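You operate a simulated robot arm through the tools that you are given. There is no shell and no other tool.

Carry out the task below with a simulated robot arm. There is one attempt and no reset: what you move stays moved.

TASK
Charge the flat static meter till FULL lights, dock switch off, then check the sample bag with it.
Fine: stand the meter back in its dock. Set down upright: static meter. Where these are worked on the way, their far stop is far enough and under half their travel is too little: dock switch.
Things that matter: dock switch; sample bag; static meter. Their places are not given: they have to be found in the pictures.

It is judged by the outcome, as a careful person would: the job done as asked, and still so three seconds after it is handed in. It fails if anything else is knocked over, pushed out of place, dropped, spilled or broken.

THE ROBOT
A 7-joint arm with a four-finger gripper, fixed in place. Base frame: the origin is on the floor under the middle of its stand, x ahead of it, y to its left, z up. Lengths are in mm, angles in degrees, forces in N, time in s.
It reaches about 1223 mm from its shoulder. Its first joint turns from -69.0 to 172.0 degrees. Payload 3.67 kg.
The tool frame sits at the grasp point between the pads (the TCP): z along the fingers, y along the line on which they close. The tips reach 28 mm beyond it. The gripper opens to 112 mm; its body begins 73 mm behind the TCP.
Orientation is told as [roll, pitch, yaw] about the base's x, y, z axes, in that order, counted from this pose: with the fingers straight down and closing along the base's y, the tool's x points along the base's -x, its y along +y and its z along -z.

THE INTERFACE
- The arm moves only by the tool servo_tool. Its argument "increments" is a list of rows, each a list of 7 numbers: the turn, a rotation vector about the tool's x, y, z in rad, then the shift along the tool's x, y, z in mm, then the opening, from 0 (shut) to 1 (fully open). In form: [[wx, wy, wz, x, y, z, fingers], ...]. A call has 1 to 20 rows; each row shifts and turns the commanded pose from where the row before left it, along the tool's axes as they then stand. Rows are played at 5 a second. More than 50 mm and 8.6 degrees between two rows, or a gripper value outside its range, and nothing of the call is played. Where a pose cannot be reached the arm comes as near as it can. A force on the tool above 40 N (or 10 N above the force at the start of the call, whichever is more), or a blocked arm, ends the call early, and 0.2 s more pass. Each finger travels about 102.5 mm/s and halts on what it meets, pressing with about 21 N; the grip force reading is that of the motor and also rises with nothing between the fingers. The clock runs only during rows and for 0.2 s after the last one: add rows that do not move to give the fingers time. It gives the time, the measured TCP pose, the force on the tool (base axes), the opening and the grip force at its end, in the units of the frame above (readings bear some noise), with the torque about the TCP (base axes, N m) and any sound that the robot's microphone picked up, and new pictures: "pictures" is both (left out), scene, wrist or none.
- Cameras (640 x 400 px; columns grow to the right, rows downward): "scene" is fixed at [219, -649.3, 1494.4]; the picture's right is [0.31, -0.95, 0.00], its down [-0.45, -0.15, -0.88] and it looks along [0.84, 0.27, -0.48] (base axes); focal length 316 px, centre (320, 200). "wrist" rides on the gripper at [60, -18, -104] in the tool frame; the picture's right is [0.29, 0.96, 0.00], its down [-0.80, 0.24, -0.55] and it looks along [-0.53, 0.16, 0.83] (tool axes); focal length 234 px, centre (320, 200).
- lift_body(by): slides the trunk up (or, below 0, down) by that many mm; the arm rides with it, the base frame stays. It gives what a move gives, with no picture.
- point_at(camera, pixels): for up to 12 pixels [column, row] of the newest picture of that camera ("zoom" is the newest enlarged one), the place [x, y, z] in the base frame of the surface seen there, good to about 3 mm. No time passes.
- inspect(camera, box): a new picture of the part [left, top, right, bottom] of that camera's present view, enlarged. No time passes.
- job_done(): hands the job in; it is judged then, once.

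Unless the task says otherwise, let go and move clear before handing in.

The tools are called after "Call:" as a command line: name --pt "numbers of a row" for each row, then --argument value for the rest, lists and objects as JSON in quotes. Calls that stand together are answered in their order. servo_tool: Moves the arm, as the interface text tells. Its arguments: {"type":"object","properties":{"increments":{"type":"array"},"pictures":{"type":"string","enum":["both","scene","wrist","none"]}},"required":["increments"]} The other tools are called the same way: lift_body (by) moves the trunk up or down; point_at (camera, pixels) gives the place of the surface under pixels of a picture; inspect (camera, box) takes an enlarged picture of a part of a camera's view; job_done () hands the job in.

At the start:

```text
clock: 0.0
tool_pos: [715.1, -167.9, 1248.7]
tcp_rot: [0.0, 0.0, -0.1]
ft_force: [0.3, -0.1, -0.2]
torque: [0.0, 0.01, 0.01]
finger_gap: 112.1
gripper_force: 0.1
trunk travel left (down, up): [-675.0, 165.0]
```

scene: 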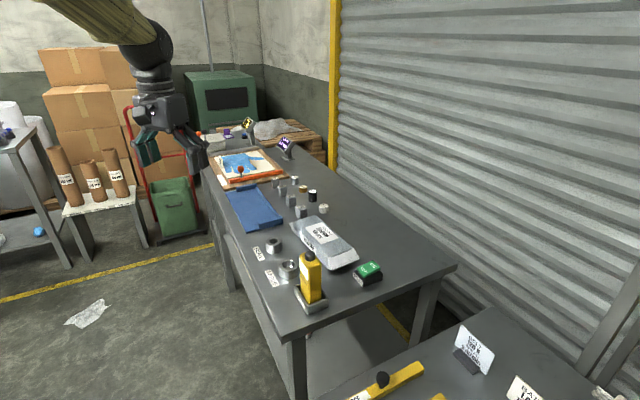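
wrist: 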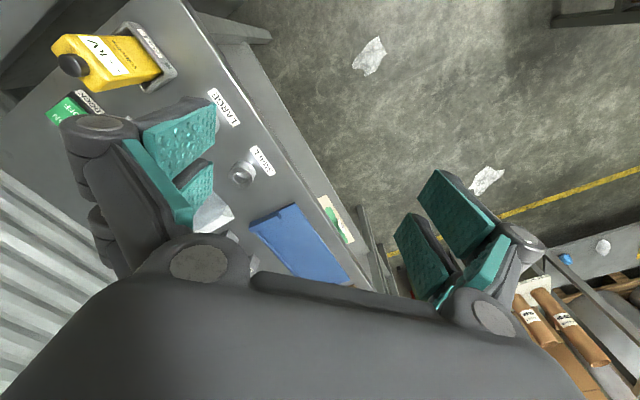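

The scene picture shows a yellow meter standing in a dock near (311,280), a green switch near (368,272) and a silver bag near (325,243). I'll take enlarged views to find out what each of them is.

Call:
inspect --camera "scene" --box '[240, 200, 400, 320]'

Call:
inspect --camera "wrist" --box '[30, 10, 270, 160]'

Call:
inspect --camera "scene" --box '[340, 300, 640, 400]'

Call:
inspect --camera "scene" --box '[190, 110, 350, 220]'

```text
3.33 times, centred on (320, 260) of scene
```

zoom: 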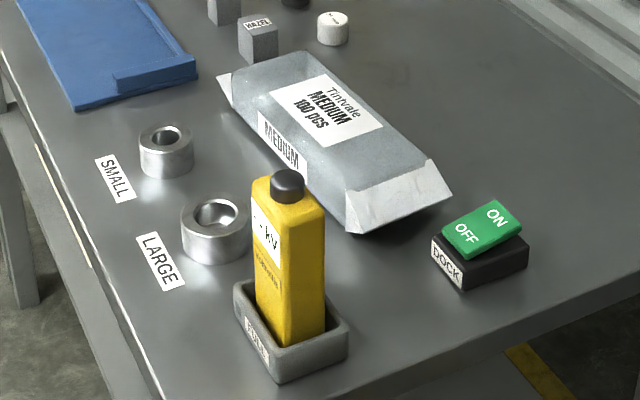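

```text
2.67 times, centred on (150, 85) of wrist
```

zoom: 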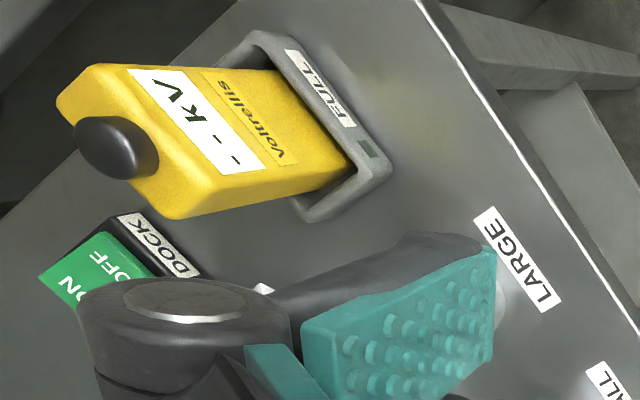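

```text
2.13 times, centred on (490, 350) of scene
```

zoom: 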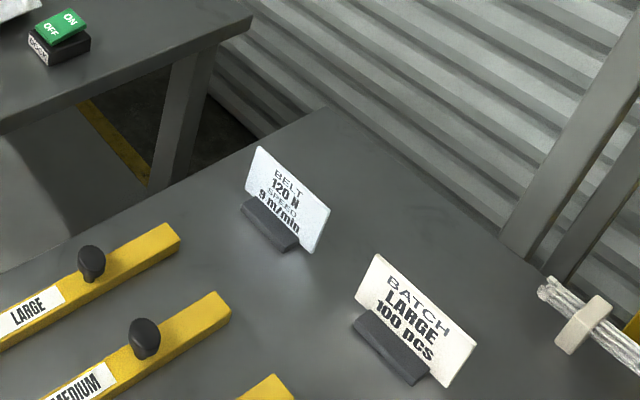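

```text
3.64 times, centred on (270, 165) of scene
```

zoom: 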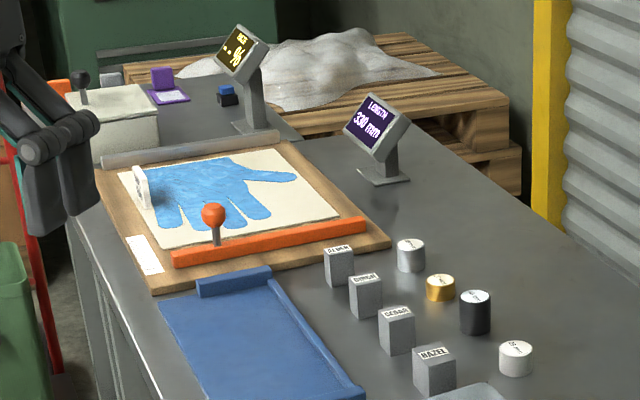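

The yellow meter reads "-- kV" and stands in a dock that has a FULL lamp. The green rocker marked DOCK is beside it, and the silver MEDIUM bag lies behind. Next I'll measure where these are.

Call:
inspect --camera "scene" --box '[285, 235, 395, 320]'

Call:
point_at --camera "scene" --pixels '[[312, 260], [304, 280], [318, 280], [311, 247], [312, 310], [326, 300], [361, 270], [374, 266], [368, 264], [366, 277], [352, 276], [377, 272]]'

Call:
point_at --camera "wrist" --pixels '[[73, 65], [55, 42], [125, 60], [150, 65], [165, 70], [60, 110], [85, 95], [155, 40], [100, 45]]'

```text
4.71 times, centred on (340, 278) of scene
```

zoom: 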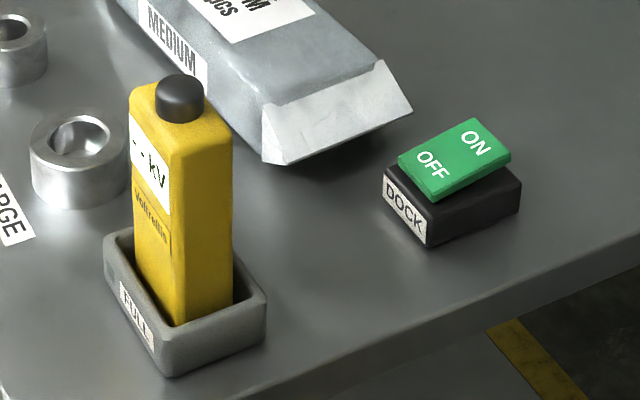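

```text
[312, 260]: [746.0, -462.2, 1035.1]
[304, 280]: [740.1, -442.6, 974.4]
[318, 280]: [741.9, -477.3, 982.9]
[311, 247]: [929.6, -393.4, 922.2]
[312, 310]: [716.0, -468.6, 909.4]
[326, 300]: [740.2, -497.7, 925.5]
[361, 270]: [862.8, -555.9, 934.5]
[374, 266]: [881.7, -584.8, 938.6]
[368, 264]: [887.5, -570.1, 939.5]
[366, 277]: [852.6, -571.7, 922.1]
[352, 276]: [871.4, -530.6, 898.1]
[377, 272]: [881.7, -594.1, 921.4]
```

```text
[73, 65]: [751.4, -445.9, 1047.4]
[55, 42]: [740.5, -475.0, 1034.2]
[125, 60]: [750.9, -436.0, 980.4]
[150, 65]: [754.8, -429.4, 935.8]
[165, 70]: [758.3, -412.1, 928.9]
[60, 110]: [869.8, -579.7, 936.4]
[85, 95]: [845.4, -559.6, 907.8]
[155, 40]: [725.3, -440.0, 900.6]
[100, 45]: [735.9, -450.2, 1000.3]
```

The table top is at about z=898, and the meter is around (745,-460) with its top near 1035–1047. I'll get finer readings on the rocker, dock and meter from the enlarged picture.

Call:
point_at --camera "zoom" --pixels '[[402, 158], [436, 196], [508, 155], [472, 122], [430, 165], [475, 143], [388, 175], [430, 243], [519, 205], [519, 183], [435, 215], [455, 160]]'

Call:
point_at --camera "zoom" --pixels '[[135, 105], [172, 150], [228, 138], [180, 80], [185, 95], [165, 110], [215, 115], [140, 230], [175, 300], [228, 290], [175, 225], [205, 225]]'

Call:
point_at --camera "zoom" --pixels '[[106, 240], [165, 342], [262, 290], [165, 372], [263, 335], [110, 268], [240, 265], [135, 310], [118, 235], [280, 350], [300, 250], [212, 330]]'

```text
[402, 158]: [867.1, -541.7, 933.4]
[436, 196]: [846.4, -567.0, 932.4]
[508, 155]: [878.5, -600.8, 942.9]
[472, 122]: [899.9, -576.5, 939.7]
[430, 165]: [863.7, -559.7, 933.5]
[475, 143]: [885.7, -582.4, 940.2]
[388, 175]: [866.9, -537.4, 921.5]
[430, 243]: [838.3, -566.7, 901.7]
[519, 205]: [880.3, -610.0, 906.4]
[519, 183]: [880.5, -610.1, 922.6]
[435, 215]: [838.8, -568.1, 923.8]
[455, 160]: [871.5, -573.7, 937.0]
```

```text
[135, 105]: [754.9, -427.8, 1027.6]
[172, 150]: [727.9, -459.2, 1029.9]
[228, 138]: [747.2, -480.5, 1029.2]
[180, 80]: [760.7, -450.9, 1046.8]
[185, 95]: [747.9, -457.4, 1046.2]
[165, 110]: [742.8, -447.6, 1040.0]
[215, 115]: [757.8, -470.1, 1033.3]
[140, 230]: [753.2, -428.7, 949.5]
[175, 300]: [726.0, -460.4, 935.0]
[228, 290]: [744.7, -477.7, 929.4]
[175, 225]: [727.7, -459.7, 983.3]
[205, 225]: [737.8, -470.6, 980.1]
```

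```text
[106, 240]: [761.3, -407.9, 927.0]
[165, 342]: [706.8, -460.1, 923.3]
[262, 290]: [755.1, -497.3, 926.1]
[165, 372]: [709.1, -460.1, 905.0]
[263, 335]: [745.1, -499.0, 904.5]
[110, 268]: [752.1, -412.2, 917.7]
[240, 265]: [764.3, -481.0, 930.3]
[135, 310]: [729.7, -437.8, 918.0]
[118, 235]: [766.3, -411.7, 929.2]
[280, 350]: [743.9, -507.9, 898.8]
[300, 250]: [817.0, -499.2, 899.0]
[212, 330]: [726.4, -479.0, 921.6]
```

The OFF end of the rocker, at about (857,-554), sits at z≈933. The ON end, at about (889,-589), is raised to z≈941, so the switch is off now. I'll shut the fingers in the air to see how big their tips are.

Call:
servo_tool --pt "0 0 0 0 0 0 0" --pt "0 0 0 0 0 0 0" --pt "0 0 0 0 0 0 0" --pt "0 0 0 0 0 0 0" --pictures "both"

Call:
inspect --camera "wrist" --box '[160, 80, 480, 280]'

Call:
inspect --camera "scene" --box '[100, 60, 260, 180]'

```text
clock: 1.0
tool_pos: [713.4, -167.7, 1247.6]
tcp_rot: [0.0, -0.1, -0.1]
ft_force: [0.0, -1.1, 0.3]
torque: [0.0, -0.02, 0.01]
finger_gap: 0.0
gripper_force: 21.1
trunk travel left (down, up): [-675.0, 165.0]
```

scene: 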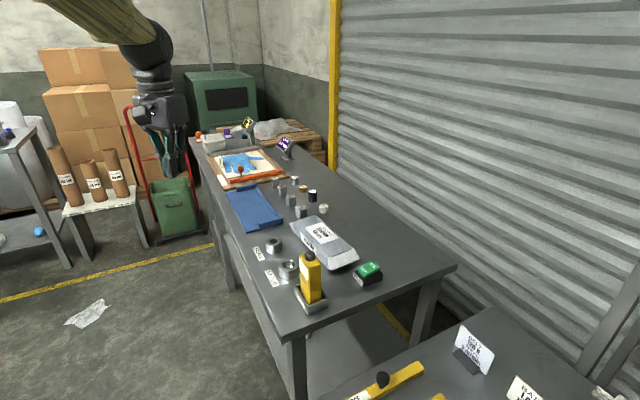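
wrist: 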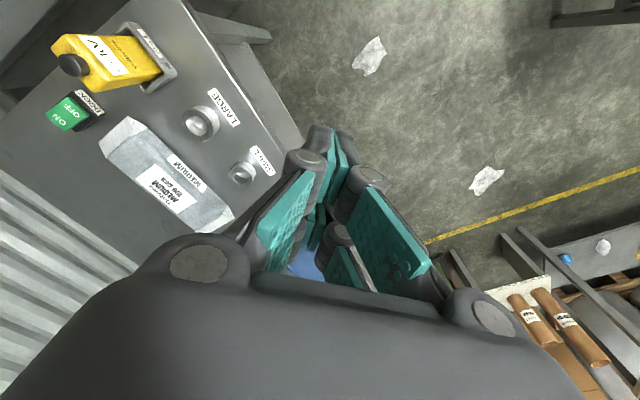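

```text
2.00 times, centred on (320, 180) of wrist
```

zoom: 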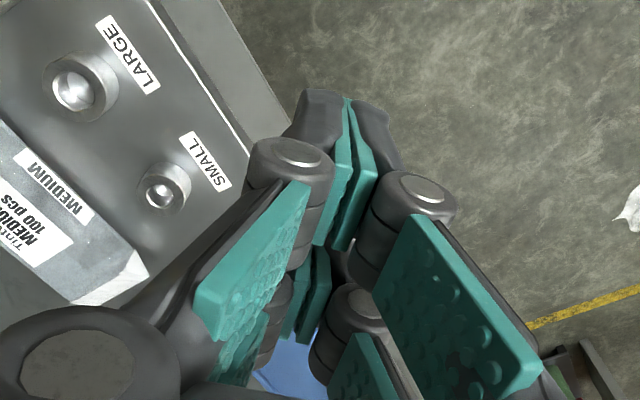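

```text
3.33 times, centred on (180, 120) of scene
```

zoom: 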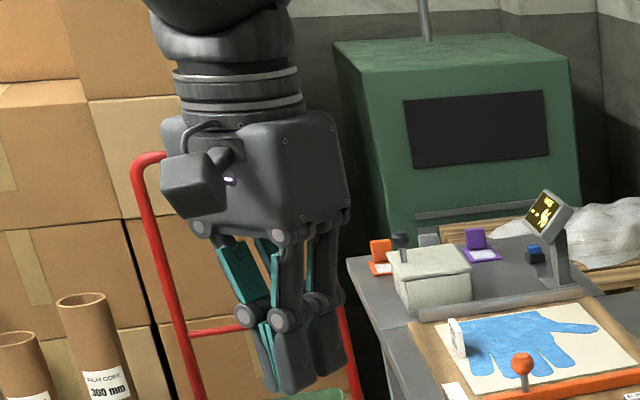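

The closed fingertips show near zoom pixels (270,385), (297,390) and (330,370). I'll measure them and the gripper body.

Call:
point_at --camera "zoom" --pixels '[[270, 385], [282, 392], [310, 388], [318, 372], [345, 370], [300, 350], [335, 345], [265, 340], [290, 232], [345, 215], [170, 190], [222, 215]]'

Call:
point_at --camera "scene" --pixels '[[296, 226], [325, 219], [358, 258], [348, 268], [311, 243], [330, 240], [340, 246], [352, 265], [300, 235], [318, 230], [345, 258], [335, 263]]'

Call:
point_at --camera "wrist" --pixels '[[128, 120], [102, 145], [200, 230], [235, 212], [170, 180], [125, 135], [190, 205], [150, 145], [71, 66], [135, 170], [66, 120], [75, 105]]'

```text
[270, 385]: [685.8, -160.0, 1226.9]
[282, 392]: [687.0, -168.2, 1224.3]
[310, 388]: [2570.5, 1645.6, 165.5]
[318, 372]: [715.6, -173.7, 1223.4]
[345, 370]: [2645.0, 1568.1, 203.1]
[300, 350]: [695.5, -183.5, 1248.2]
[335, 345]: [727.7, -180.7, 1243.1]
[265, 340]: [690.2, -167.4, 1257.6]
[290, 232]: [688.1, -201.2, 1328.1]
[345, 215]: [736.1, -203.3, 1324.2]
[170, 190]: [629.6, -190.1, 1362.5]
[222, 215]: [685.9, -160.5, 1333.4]
```

```text
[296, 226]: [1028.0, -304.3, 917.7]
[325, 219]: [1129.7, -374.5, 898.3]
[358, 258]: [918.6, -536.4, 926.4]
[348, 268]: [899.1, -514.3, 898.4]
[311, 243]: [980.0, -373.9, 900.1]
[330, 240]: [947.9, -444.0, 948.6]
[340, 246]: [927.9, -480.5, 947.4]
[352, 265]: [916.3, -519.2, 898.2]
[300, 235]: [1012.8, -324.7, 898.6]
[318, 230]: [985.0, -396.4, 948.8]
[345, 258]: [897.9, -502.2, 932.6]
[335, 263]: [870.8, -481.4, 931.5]
```

```text
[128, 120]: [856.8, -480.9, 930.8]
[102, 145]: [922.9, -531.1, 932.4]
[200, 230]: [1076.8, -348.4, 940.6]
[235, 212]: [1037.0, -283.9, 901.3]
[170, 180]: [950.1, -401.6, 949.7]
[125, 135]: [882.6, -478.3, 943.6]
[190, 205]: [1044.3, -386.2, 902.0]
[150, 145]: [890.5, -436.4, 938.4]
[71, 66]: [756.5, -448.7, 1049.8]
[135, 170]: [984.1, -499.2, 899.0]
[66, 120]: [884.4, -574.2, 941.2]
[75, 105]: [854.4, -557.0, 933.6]
```

The closed tips form two pairs covering roughly ±28 mm along tool x, about 24–28 mm below the TCP. I'll move at this height to above the ON end of the switch, yaw −45°, and check the view there.

Call:
servo_tool --pt "0 0 0 -17.2 -39.6 0 0" --pt "0 0 0 -17.2 -39.6 0 0" --pt "0 0 0 -17.2 -39.6 0 0" --pt "0 0 0 -17.2 -39.6 0 0" --pt "0 0 0 -17.2 -39.6 0 0" --pt "0 0 0 -17.2 -39.6 0 0" --pt "0 0 0 -17.2 -39.6 0 0" --pt "0 0 0 -17.2 -39.6 0 0" --pt "0 0 0 -17.2 -39.6 0 0" --pt "0 0 0 -17.2 -39.6 0 0" --pt "0 0 0 -17.2 -39.6 0 0" --pt "0 0 0.0982 0 0 0 0" --pt "0 0 0.0982 0 0 0 0" --pt "0 0 0.0982 0 0 0 0" --pt "0 0 0.0982 0 0 0 0" --pt "0 0 0.0982 0 0 0 0" --pt "0 0 0.0982 0 0 0 0" --pt "0 0 0.0982 0 0 0 0" --pt "0 0 0.0982 0 0 0 0" --pt "0 0 0 0 0 0 0" --pictures "both"

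```text
clock: 5.2
tool_pos: [903.6, -604.7, 1248.3]
tcp_rot: [0.1, 0.0, -45.1]
ft_force: [0.1, 1.1, -0.1]
torque: [0.01, 0.04, 0.02]
finger_gap: 0.2
gripper_force: 20.7
trunk travel left (down, up): [-675.0, 165.0]
```

scene: 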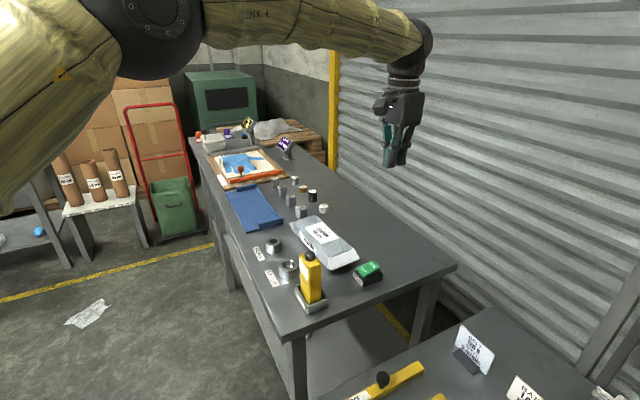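
wrist: 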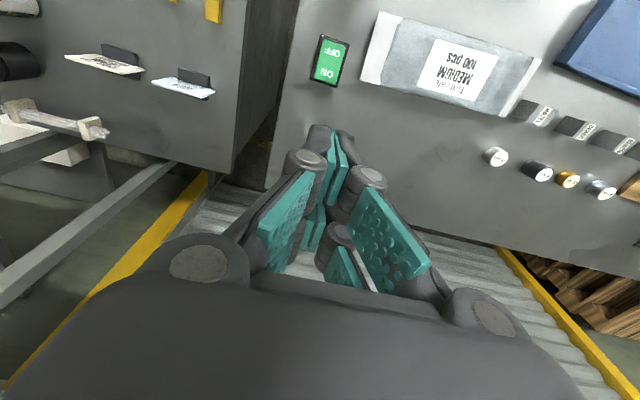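

The arm reached (904,-605,1248) with the switch in view at wrist pixel (330,60). I'll lower to about 25 mm above the rocker and check the alignment.

Call:
servo_tool --pt "0 0 0 0 0 35 0" --pt "0 0 0 0 0 35 0" --pt "0 0 0 0 0 35 0" --pt "0 0 0 0 0 35 0" --pt "0 0 0 0 0 35 0" --pt "0 0 0 0 0 35 0" --pt "0 0 0 0 0 35 0" --pt "0 0 0 0 0 5 0" --pt "0 0 0 0 0 0 0" --pictures "both"

Call:
inspect --camera "wrist" --box '[220, 60, 460, 210]'

Call:
inspect --camera "scene" --box '[285, 215, 425, 320]'

```text
clock: 7.2
tool_pos: [904.6, -603.4, 996.4]
tcp_rot: [0.1, 0.0, -44.9]
ft_force: [0.8, 0.1, 0.8]
torque: [0.0, 0.0, 0.03]
finger_gap: 0.0
gripper_force: 21.2
trunk travel left (down, up): [-675.0, 165.0]
```

scene: 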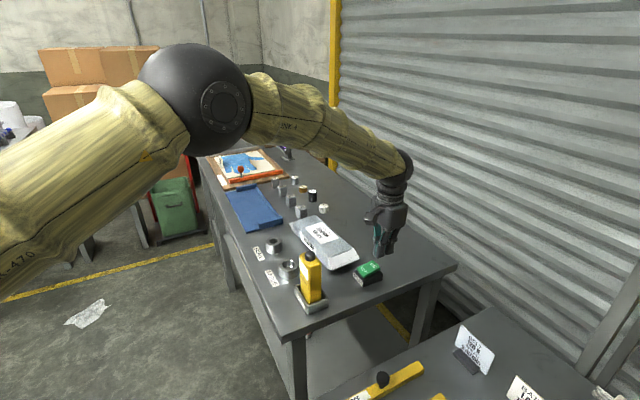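
wrist: 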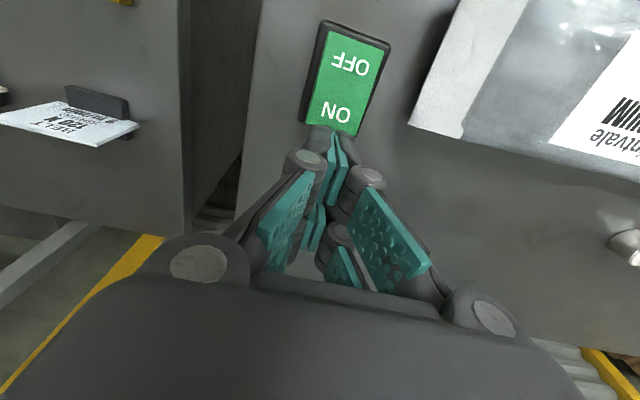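

```text
2.67 times, centred on (340, 135) of wrist
```

zoom: 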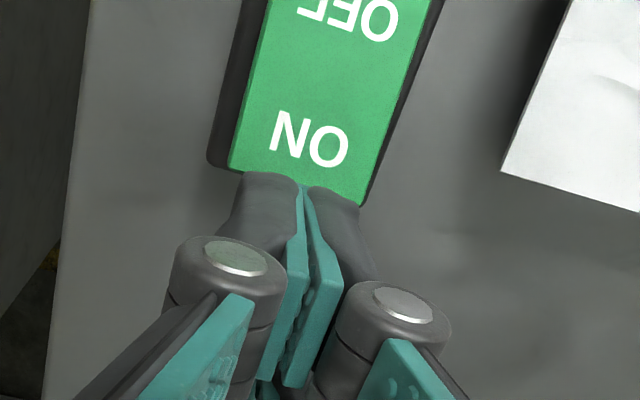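

```text
3.81 times, centred on (355, 268) of scene
```

zoom: 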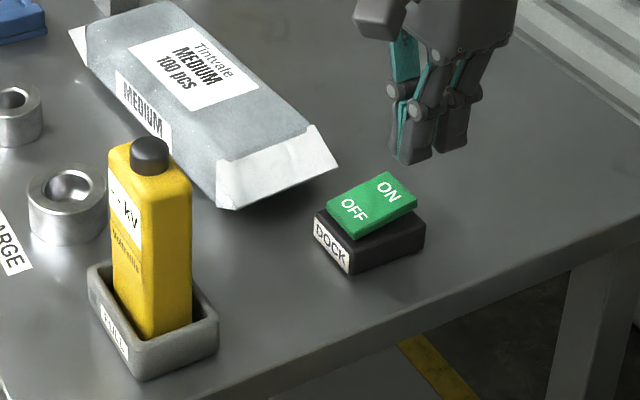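

The tips line up with the ON end (wrist zoom pixel (300,180)). I'll shift 4 mm toward the middle of the rocker and press down slowly while watching the force.

Call:
servo_tool --pt "0 0 0 4 0 8 0" --pt "0 0 0 0 0 8 0" --pt "0 0 0 0 0 5 0" --pt "0 0 0 0 0 3 0" --pt "0 0 0 0 0 3 0" --pt "0 0 0 0 0 2 0" --pt "0 0 0 0 0 2 0" --pt "0 0 0 0 0 0 0" --pictures "both"

Call:
inspect --camera "scene" --box '[285, 215, 425, 320]'

```text
clock: 9.0
tool_pos: [901.1, -600.5, 966.5]
tcp_rot: [0.0, 0.0, -45.1]
ft_force: [-0.3, 0.3, 0.8]
torque: [-0.02, -0.01, 0.01]
finger_gap: 6.0
gripper_force: 36.1
trunk travel left (down, up): [-675.0, 165.0]
```

scene: 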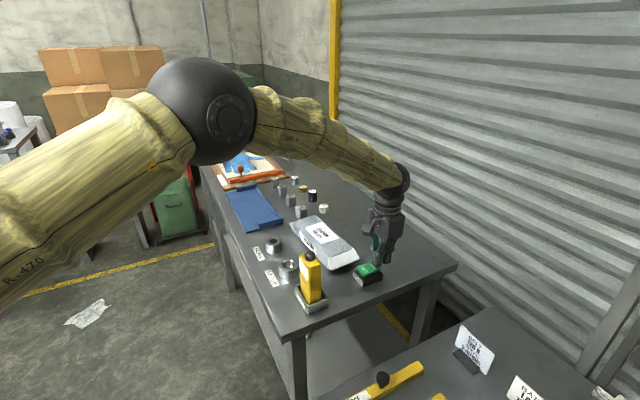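
wrist: 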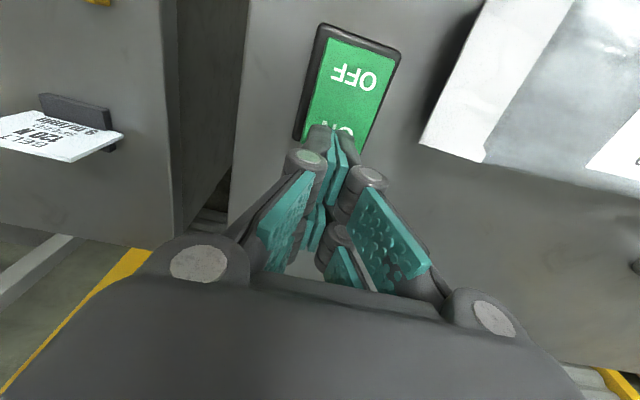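

```text
3.81 times, centred on (355, 268) of scene
```

zoom: 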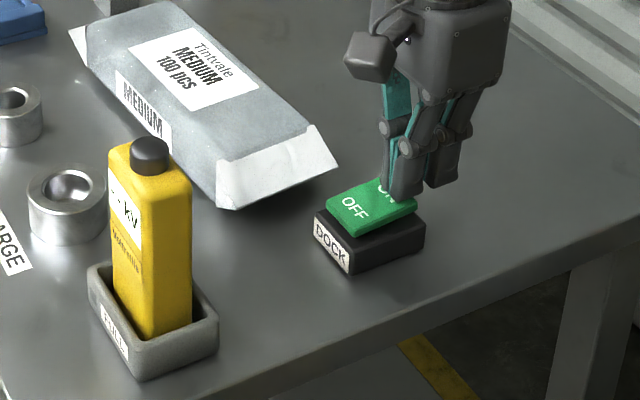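

The tips are just touching: the finger gap went to 6 mm and the force is still small. I'll press down further in small steps.

Call:
servo_tool --pt "0 0 0 0 0 2 0" --pt "0 0 0 0 0 2 0" --pt "0 0 0 0 0 2 0" --pt "0 0 0 0 0 0 0" --pictures "both"

Call:
inspect --camera "scene" --box '[285, 215, 425, 320]'

Call:
inspect --camera "wrist" --box '[220, 10, 460, 160]'

```text
clock: 10.0
tool_pos: [901.6, -600.5, 962.2]
tcp_rot: [0.0, 0.1, -44.8]
ft_force: [0.5, -0.5, 8.1]
torque: [0.13, 0.09, 0.01]
finger_gap: 6.0
gripper_force: 35.8
trunk travel left (down, up): [-675.0, 165.0]
```

scene: 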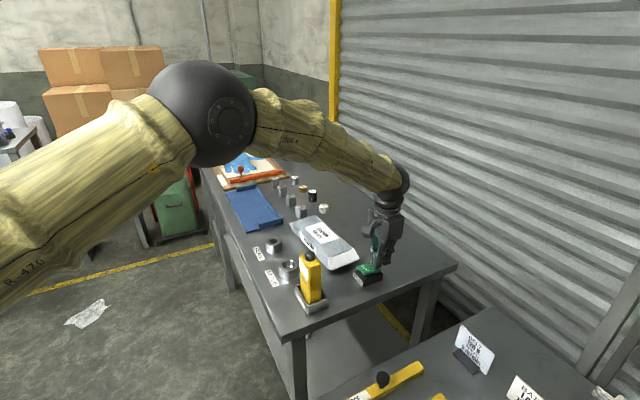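
wrist: 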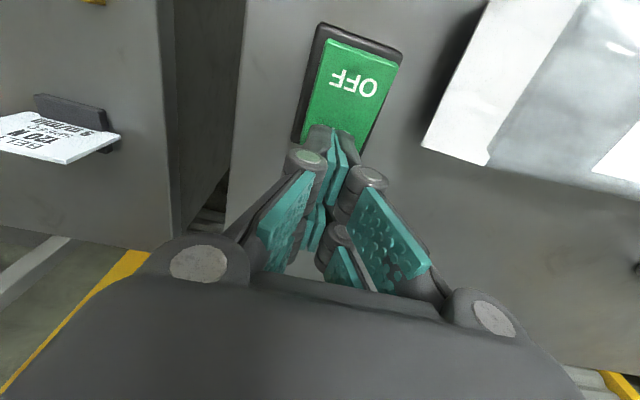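

```text
3.81 times, centred on (355, 268) of scene
```

zoom: 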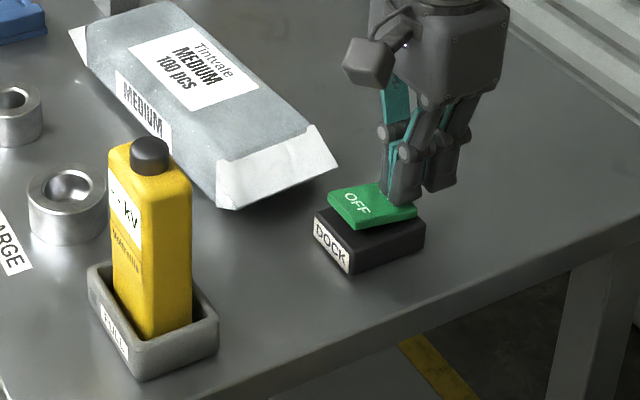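

```text
2.67 times, centred on (340, 85) of wrist
```

zoom: 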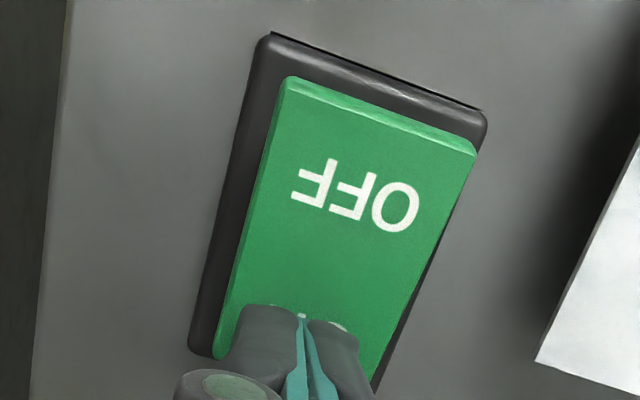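

The rocker has tipped, with the OFF end now raised, and the force is 8 N. I'll press a little more to reach the stop, then check the rocker heights.

Call:
servo_tool --pt "0 0 0 0 0 1.5 0" --pt "0 0 0 0 0 1 0" --pt "0 0 0 0 0 0 0" --pictures "both"

Call:
point_at --camera "wrist" --pixels '[[362, 62], [350, 80], [335, 105], [361, 112], [330, 45], [390, 60]]'

Call:
inspect --camera "scene" --box '[285, 215, 425, 320]'

```text
clock: 10.8
tool_pos: [900.3, -600.4, 961.5]
tcp_rot: [0.2, -0.2, -45.0]
ft_force: [6.0, -5.4, 25.1]
torque: [0.33, 0.33, 0.02]
finger_gap: 5.9
gripper_force: 35.6
trunk travel left (down, up): [-675.0, 165.0]
```

scene: 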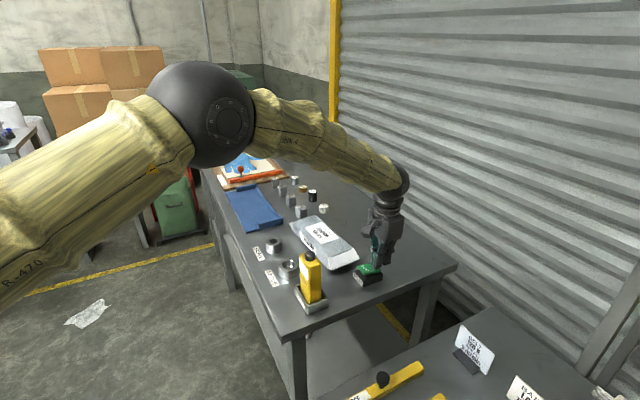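
wrist: 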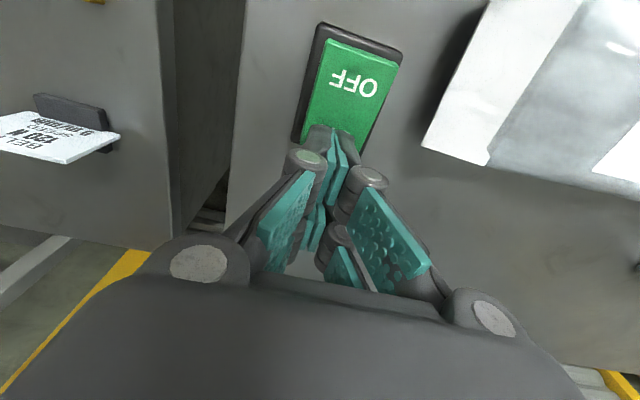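

```text
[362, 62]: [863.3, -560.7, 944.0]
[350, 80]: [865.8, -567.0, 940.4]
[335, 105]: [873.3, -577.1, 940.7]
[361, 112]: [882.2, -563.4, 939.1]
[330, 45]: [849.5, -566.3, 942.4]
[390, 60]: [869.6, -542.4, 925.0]
```

```text
3.81 times, centred on (355, 268) of scene
```

zoom: 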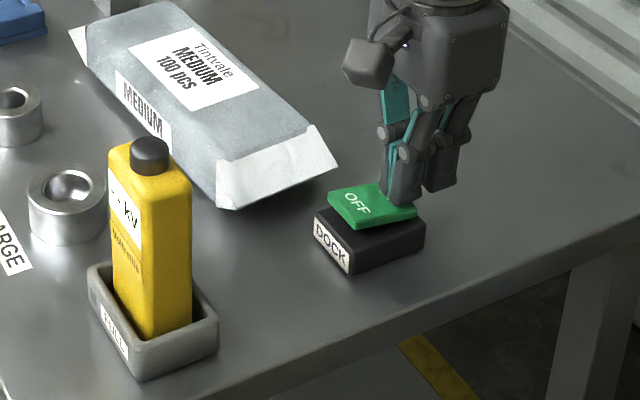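

The force jumped to 25 N, so the rocker is at its ON stop. I'll lift off and check that it stays on, and what the dock shows.

Call:
servo_tool --pt "0 0 0 0 0 -5 0" --pt "0 0 0 0 0 -15 0" --pt "0 0 0 0 0 -30 0" --pt "0 0 0 0 0 -30 0" --pt "0 0 0 0 0 0 0" --pictures "both"

Call:
inspect --camera "scene" --box '[285, 235, 395, 320]'

Call:
inspect --camera "wrist" --box '[220, 10, 460, 160]'

```text
clock: 12.0
tool_pos: [900.1, -601.1, 1036.4]
tcp_rot: [0.0, 0.1, -45.0]
ft_force: [0.0, -0.1, -1.2]
torque: [-0.02, 0.02, -0.02]
finger_gap: 0.0
gripper_force: 35.9
trunk travel left (down, up): [-675.0, 165.0]
```

scene: 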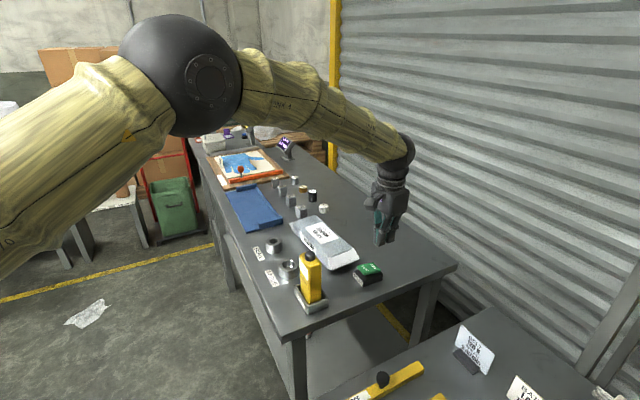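
wrist: 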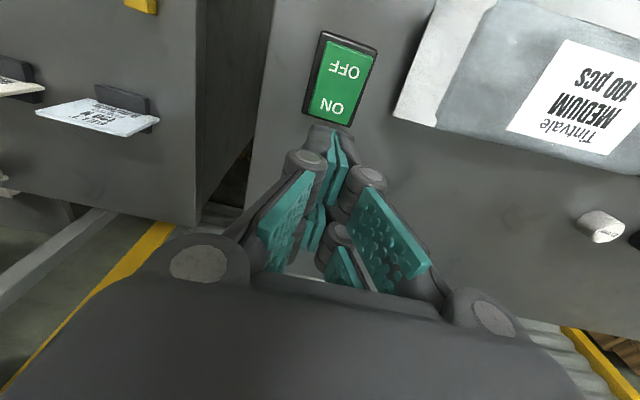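

```text
4.71 times, centred on (340, 278) of scene
```

zoom: 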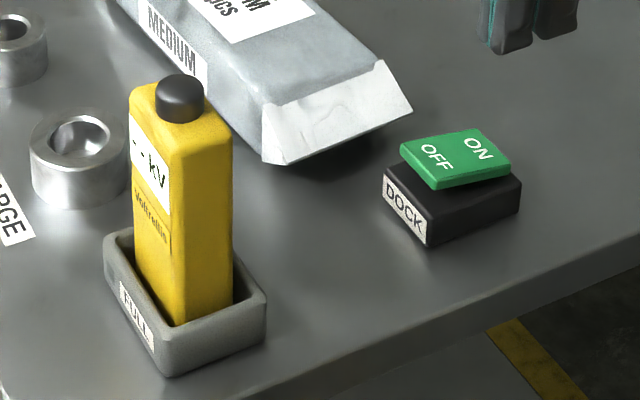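

```text
2.67 times, centred on (340, 85) of wrist
```

zoom: 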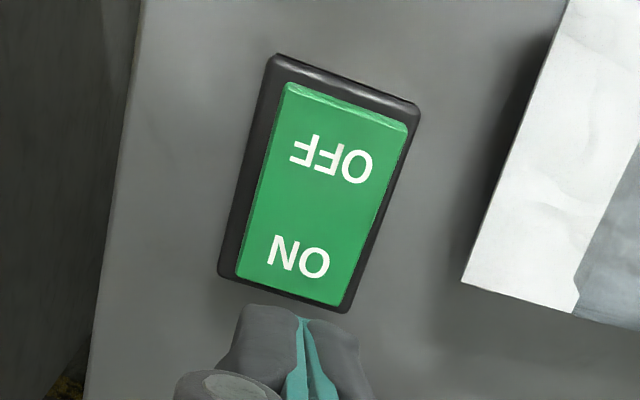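

The rocker stays on, with its ON end down. I'll let some time pass and zoom in on the dock front, where the small lamp shows at about scene (308,292), next to the FULL label.

Call:
servo_tool --pt "0 0 0 0 0 0 0" --pt "0 0 0 0 0 0 0" --pt "0 0 0 0 0 0 0" --pt "0 0 0 0 0 0 0" --pt "0 0 0 0 0 0 0" --pictures "scene"

Call:
inspect --camera "scene" --box '[295, 245, 345, 315]'

```text
clock: 13.2
tool_pos: [900.1, -601.1, 1036.8]
tcp_rot: [0.0, 0.0, -45.0]
ft_force: [-1.1, 0.5, -0.4]
torque: [0.0, 0.0, 0.0]
finger_gap: 0.0
gripper_force: 35.7
trunk travel left (down, up): [-675.0, 165.0]
```

scene: 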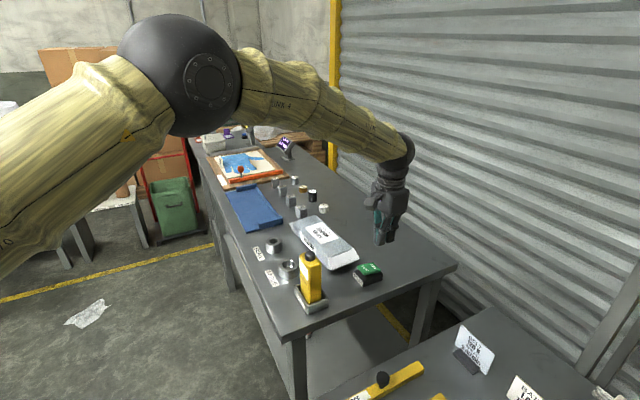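

```text
5.71 times, centred on (320, 280) of scene
```

zoom: 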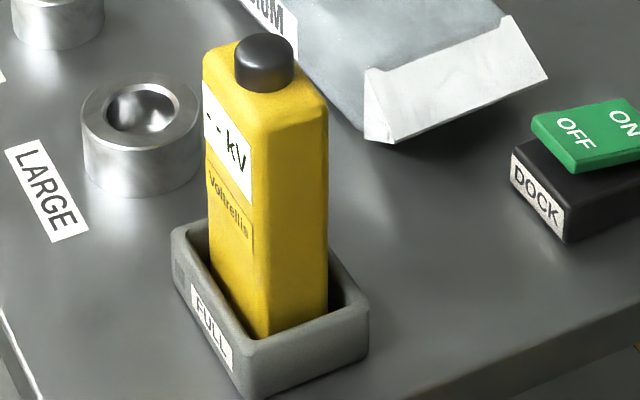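

The lamp is still dark. While it charges I'll turn the tool to yaw +45° and hover beside the OFF end, which keeps the camera housing away from the meter.

Call:
servo_tool --pt "0 0 -0.131 0 0 0 0" --pt "0 0 -0.131 0 0 0 0" --pt "0 0 -0.131 0 0 0 0" --pt "0 0 -0.131 0 0 0 0" --pt "0 0 -0.131 0 0 0 0" --pt "0 0 -0.131 0 0 0 0" --pt "0 0 -0.131 0 0 0 0" --pt "0 0 -0.131 0 0 0 0" --pt "0 0 -0.131 0 0 0 0" --pt "0 0 -0.131 0 0 0 0" --pt "0 0 -0.131 0 0 0 0" --pt "0 0 -0.13 0 0 0 0" --pt "0 0 0 6 34 0 0" --pt "0 0 0 6.7 34 0 0" --pt "0 0 0 0 0 0 0" --pictures "both"

Call:
inspect --camera "scene" --box '[295, 245, 345, 315]'

Call:
inspect --camera "wrist" --box '[200, 20, 440, 170]'

```text
clock: 16.4
tool_pos: [846.0, -562.4, 1034.9]
tcp_rot: [0.1, 0.0, 45.1]
ft_force: [0.4, -0.5, -0.1]
torque: [0.03, 0.01, 0.0]
finger_gap: 0.0
gripper_force: 35.5
trunk travel left (down, up): [-675.0, 165.0]
```

scene: 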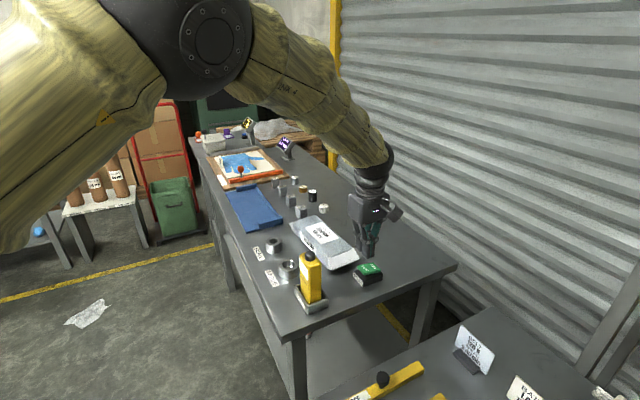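
wrist: 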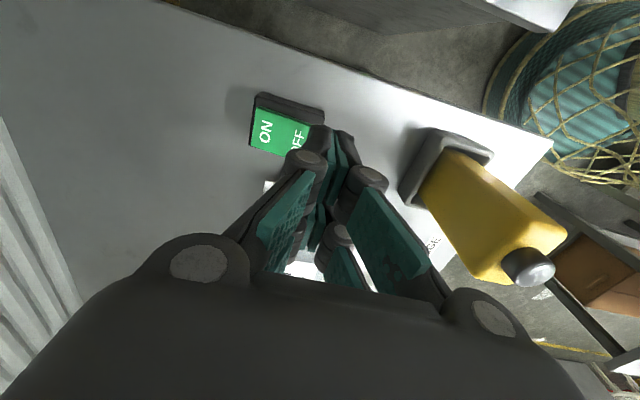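

```text
5.71 times, centred on (320, 280) of scene
```

zoom: 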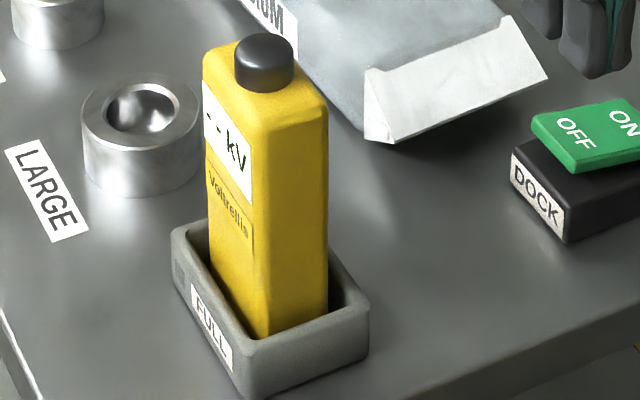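

```text
2.67 times, centred on (320, 95) of wrist
```

zoom: 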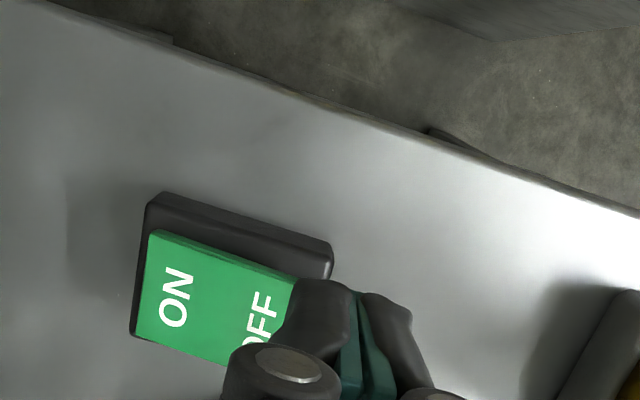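

The hover position looks right and the lamp at zoom (180,275) is still dark. I'll wait in short stretches and keep checking it.

Call:
servo_tool --pt "0 0 0 0 0 0 0" --pt "0 0 0 0 0 0 0" --pt "0 0 0 0 0 0 0" --pt "0 0 0 0 0 0 0" --pt "0 0 0 0 0 0 0" --pt "0 0 0 0 0 0 0" --pt "0 0 0 0 0 0 0" --pt "0 0 0 0 0 0 0" --pt "0 0 0 0 0 0 0" --pt "0 0 0 0 0 0 0" --pictures "scene"

Call:
inspect --camera "scene" --box '[295, 245, 345, 315]'

```text
clock: 18.6
tool_pos: [846.2, -561.7, 1037.7]
tcp_rot: [-0.1, 0.0, 44.9]
ft_force: [0.1, -0.6, -0.6]
torque: [0.02, 0.0, 0.0]
finger_gap: 0.0
gripper_force: 35.7
trunk travel left (down, up): [-675.0, 165.0]
```

scene: 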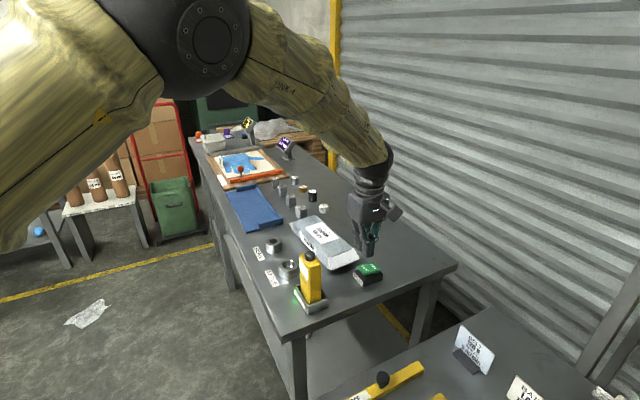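

```text
5.71 times, centred on (320, 280) of scene
```

zoom: 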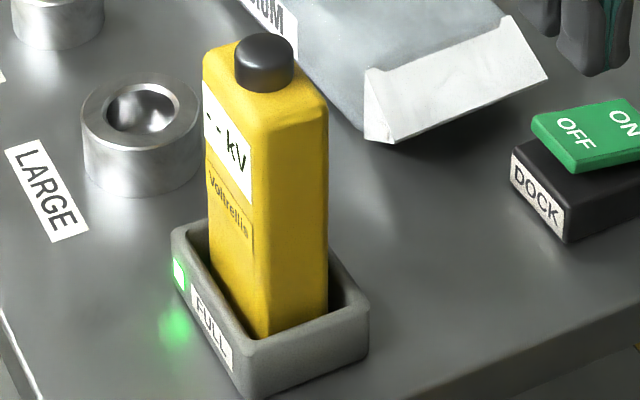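

The FULL lamp is now lit green (zoom (180,272)). I'll press the OFF end down now.

Call:
servo_tool --pt "0 0 0 0 0 25 0" --pt "0 0 0 0 0 25 0" --pt "0 0 0 0 0 12 0" --pt "0 0 0 0 0 4 0" --pt "0 0 0 0 0 3 0" --pt "0 0 0 0 0 2 0" --pt "0 0 0 0 0 2 0" --pt "0 0 0 0 0 1.5 0" --pt "0 0 0 0 0 0 0" --pictures "both"

Call:
inspect --camera "scene" --box '[295, 235, 395, 310]'

Call:
inspect --camera "wrist" --box '[200, 20, 440, 170]'

```text
clock: 20.6
tool_pos: [844.7, -561.3, 963.4]
tcp_rot: [0.0, -0.1, 45.1]
ft_force: [0.5, -0.6, 0.0]
torque: [0.04, 0.03, 0.0]
finger_gap: 0.2
gripper_force: 35.8
trunk travel left (down, up): [-675.0, 165.0]
```

scene: 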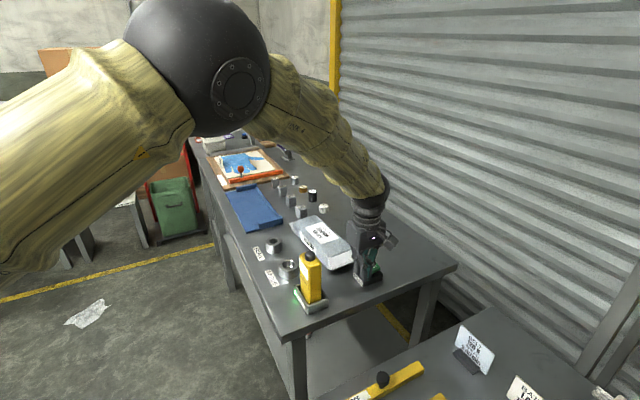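
wrist: 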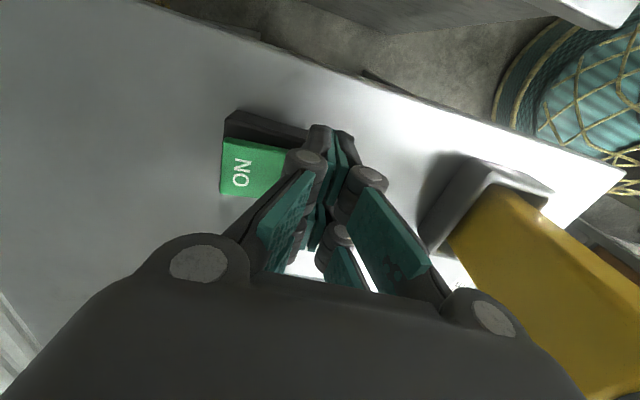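

```text
5.33 times, centred on (345, 272) of scene
```

zoom: 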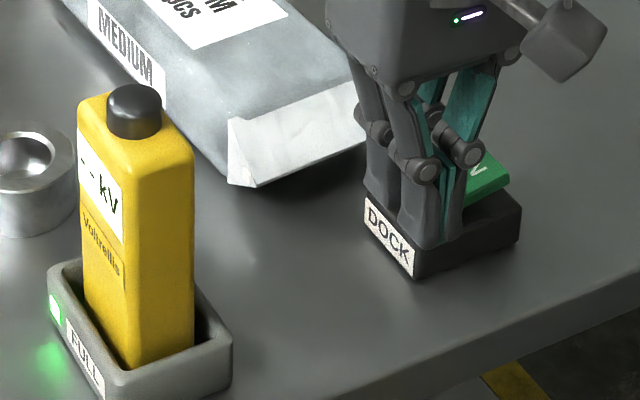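

```text
2.67 times, centred on (320, 95) of wrist
```

zoom: 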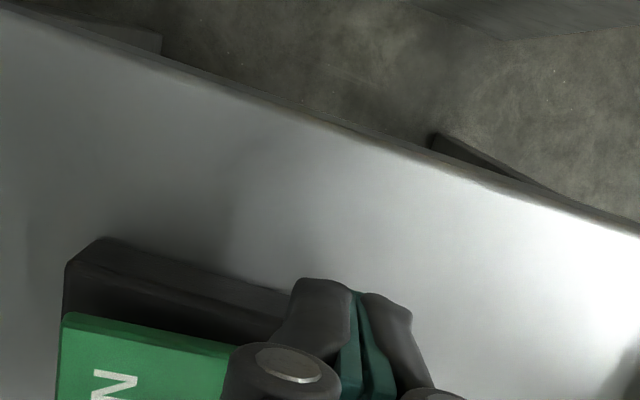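

There is no contact force at z=963, so I can't tell whether the rocker has flipped or the tips are beside it. I'll measure the visible part of the rocker.

Call:
point_at --camera "wrist" --pixels '[[228, 150], [240, 165], [226, 188], [265, 180], [275, 158], [255, 150], [318, 130], [330, 128]]'

Call:
inspect --camera "scene" --box '[345, 240, 405, 300]'

```text
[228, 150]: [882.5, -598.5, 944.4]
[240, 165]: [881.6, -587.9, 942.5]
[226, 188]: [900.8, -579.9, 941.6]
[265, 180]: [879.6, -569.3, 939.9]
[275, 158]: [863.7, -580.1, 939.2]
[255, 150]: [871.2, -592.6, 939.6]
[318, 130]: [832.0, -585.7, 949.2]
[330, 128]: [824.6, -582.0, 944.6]
```

```text
6.67 times, centred on (375, 270) of scene
```

zoom: 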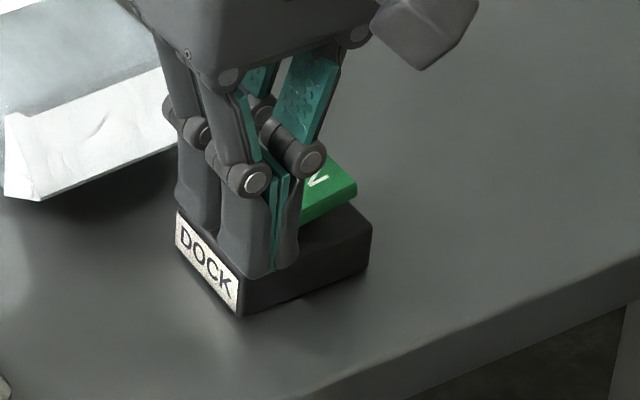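

The ON end now measures about z=943, so the rocker has flipped to OFF. I'll press a bit further to be sure it's at the stop, then lift off.

Call:
servo_tool --pt "0 0 0 0 0 1 0" --pt "0 0 0 0 0 1 0" --pt "0 0 0 0 0 0 0" --pictures "none"

```text
clock: 21.4
tool_pos: [843.2, -562.1, 961.1]
tcp_rot: [0.0, -0.1, 45.1]
ft_force: [-0.1, -0.7, -0.6]
torque: [0.0, 0.01, 0.02]
finger_gap: 0.3
gripper_force: 35.8
trunk travel left (down, up): [-675.0, 165.0]
```

There's still no force, so I'll go down 2 mm more in small steps.

Call:
servo_tool --pt "0 0 0 0 0 1 0" --pt "0 0 0 0 0 1 0" --pt "0 0 0 0 0 0 0" --pictures "none"

```text
clock: 22.2
tool_pos: [845.2, -562.0, 959.4]
tcp_rot: [0.0, 0.0, 45.0]
ft_force: [-1.3, 0.2, 2.6]
torque: [0.0, 0.01, 0.0]
finger_gap: 0.0
gripper_force: 35.9
trunk travel left (down, up): [-675.0, 165.0]
```

Contact has begun at 2.6 N. I'll lift off and look at the whole switch.

Call:
servo_tool --pt "0 0 0 0 0 1 0" --pt "0 0 0 0 0 0 0" --pt "0 0 0 0 0 -10 0" --pt "0 0 0 0 0 -30 0" --pt "0 0 0 0 0 -45 0" --pt "0 0 0 0 0 -45 0" --pt "0 0 0 0 0 0 0" --pictures "both"

Call:
inspect --camera "scene" --box '[285, 235, 395, 320]'

```text
clock: 23.8
tool_pos: [845.6, -563.3, 1090.1]
tcp_rot: [0.1, 0.0, 45.1]
ft_force: [0.4, 0.0, -0.9]
torque: [0.0, 0.03, 0.01]
finger_gap: 0.0
gripper_force: 35.6
trunk travel left (down, up): [-675.0, 165.0]
```

scene: 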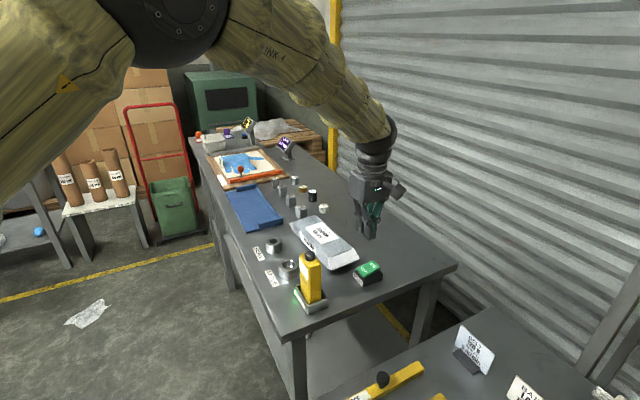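
wrist: 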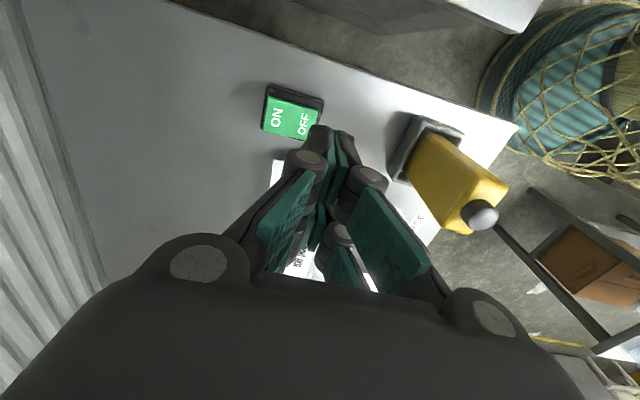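

```text
4.71 times, centred on (340, 278) of scene
```

zoom: 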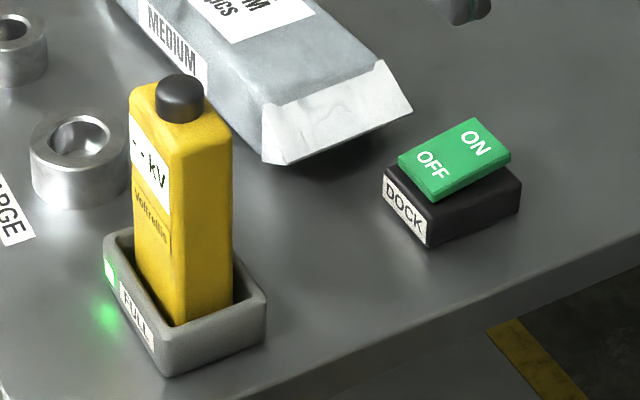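

The dock switch is off again with its ON end raised, and FULL is still lit. Next I'll move above and behind the meter, turn to face its front (yaw −41°) and open the fingers, ready for a near-horizontal side grasp.

Call:
servo_tool --pt "0 0 0 0 0 -30 0" --pt "0 0 0 0 0 -30 0" --pt "0 0 0 0 40.5 0 0" --pt "0 0 0 0 40.5 0 0" --pt "0 0 0 0 40.5 0 0" --pt "0 0 0 0 40.5 0 0" --pt "0 0 0 0 40.5 0 0" --pt "0 0 0 0 40.5 0 0" --pt "0 0 0 0 40.5 0 0" --pt "0 0 0.1364 0 0 0 0" --pt "0 0 0.1364 0 0 0 0" --pt "0 0 0.1364 0 0 0 0" --pt "0 0 0.1364 0 0 0 0" --pt "0 0 0.1364 0 0 0 0.5" --pt "0 0 0.1364 0 0 0 1" --pt "0 0 0.1364 0 0 0 1" --pt "0 0 0.1364 0 0 0 1" --pt "0 0 0.1364 0 0 0 1" --pt "0 0 0.1364 0 0 0 1" --pt "0 0 0.1364 0 0 0 1" --pictures "both"

```text
clock: 28.0
tool_pos: [643.6, -361.6, 1149.0]
tcp_rot: [0.0, 0.1, -41.0]
ft_force: [-0.6, 0.8, 0.1]
torque: [0.0, -0.03, 0.02]
finger_gap: 112.0
gripper_force: 0.1
trunk travel left (down, up): [-675.0, 165.0]
```

scene: 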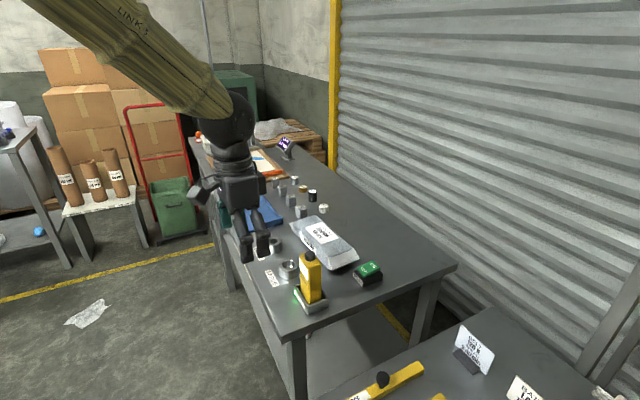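
wrist: 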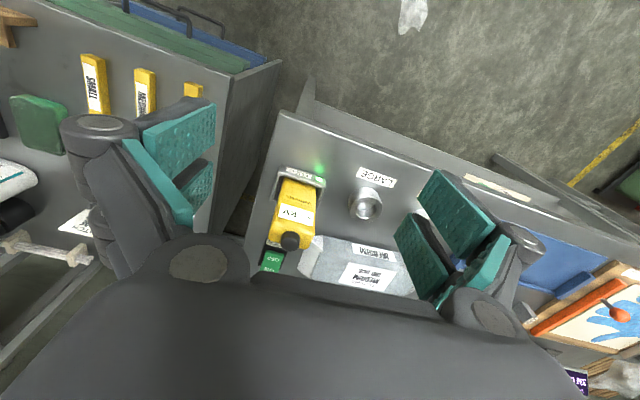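

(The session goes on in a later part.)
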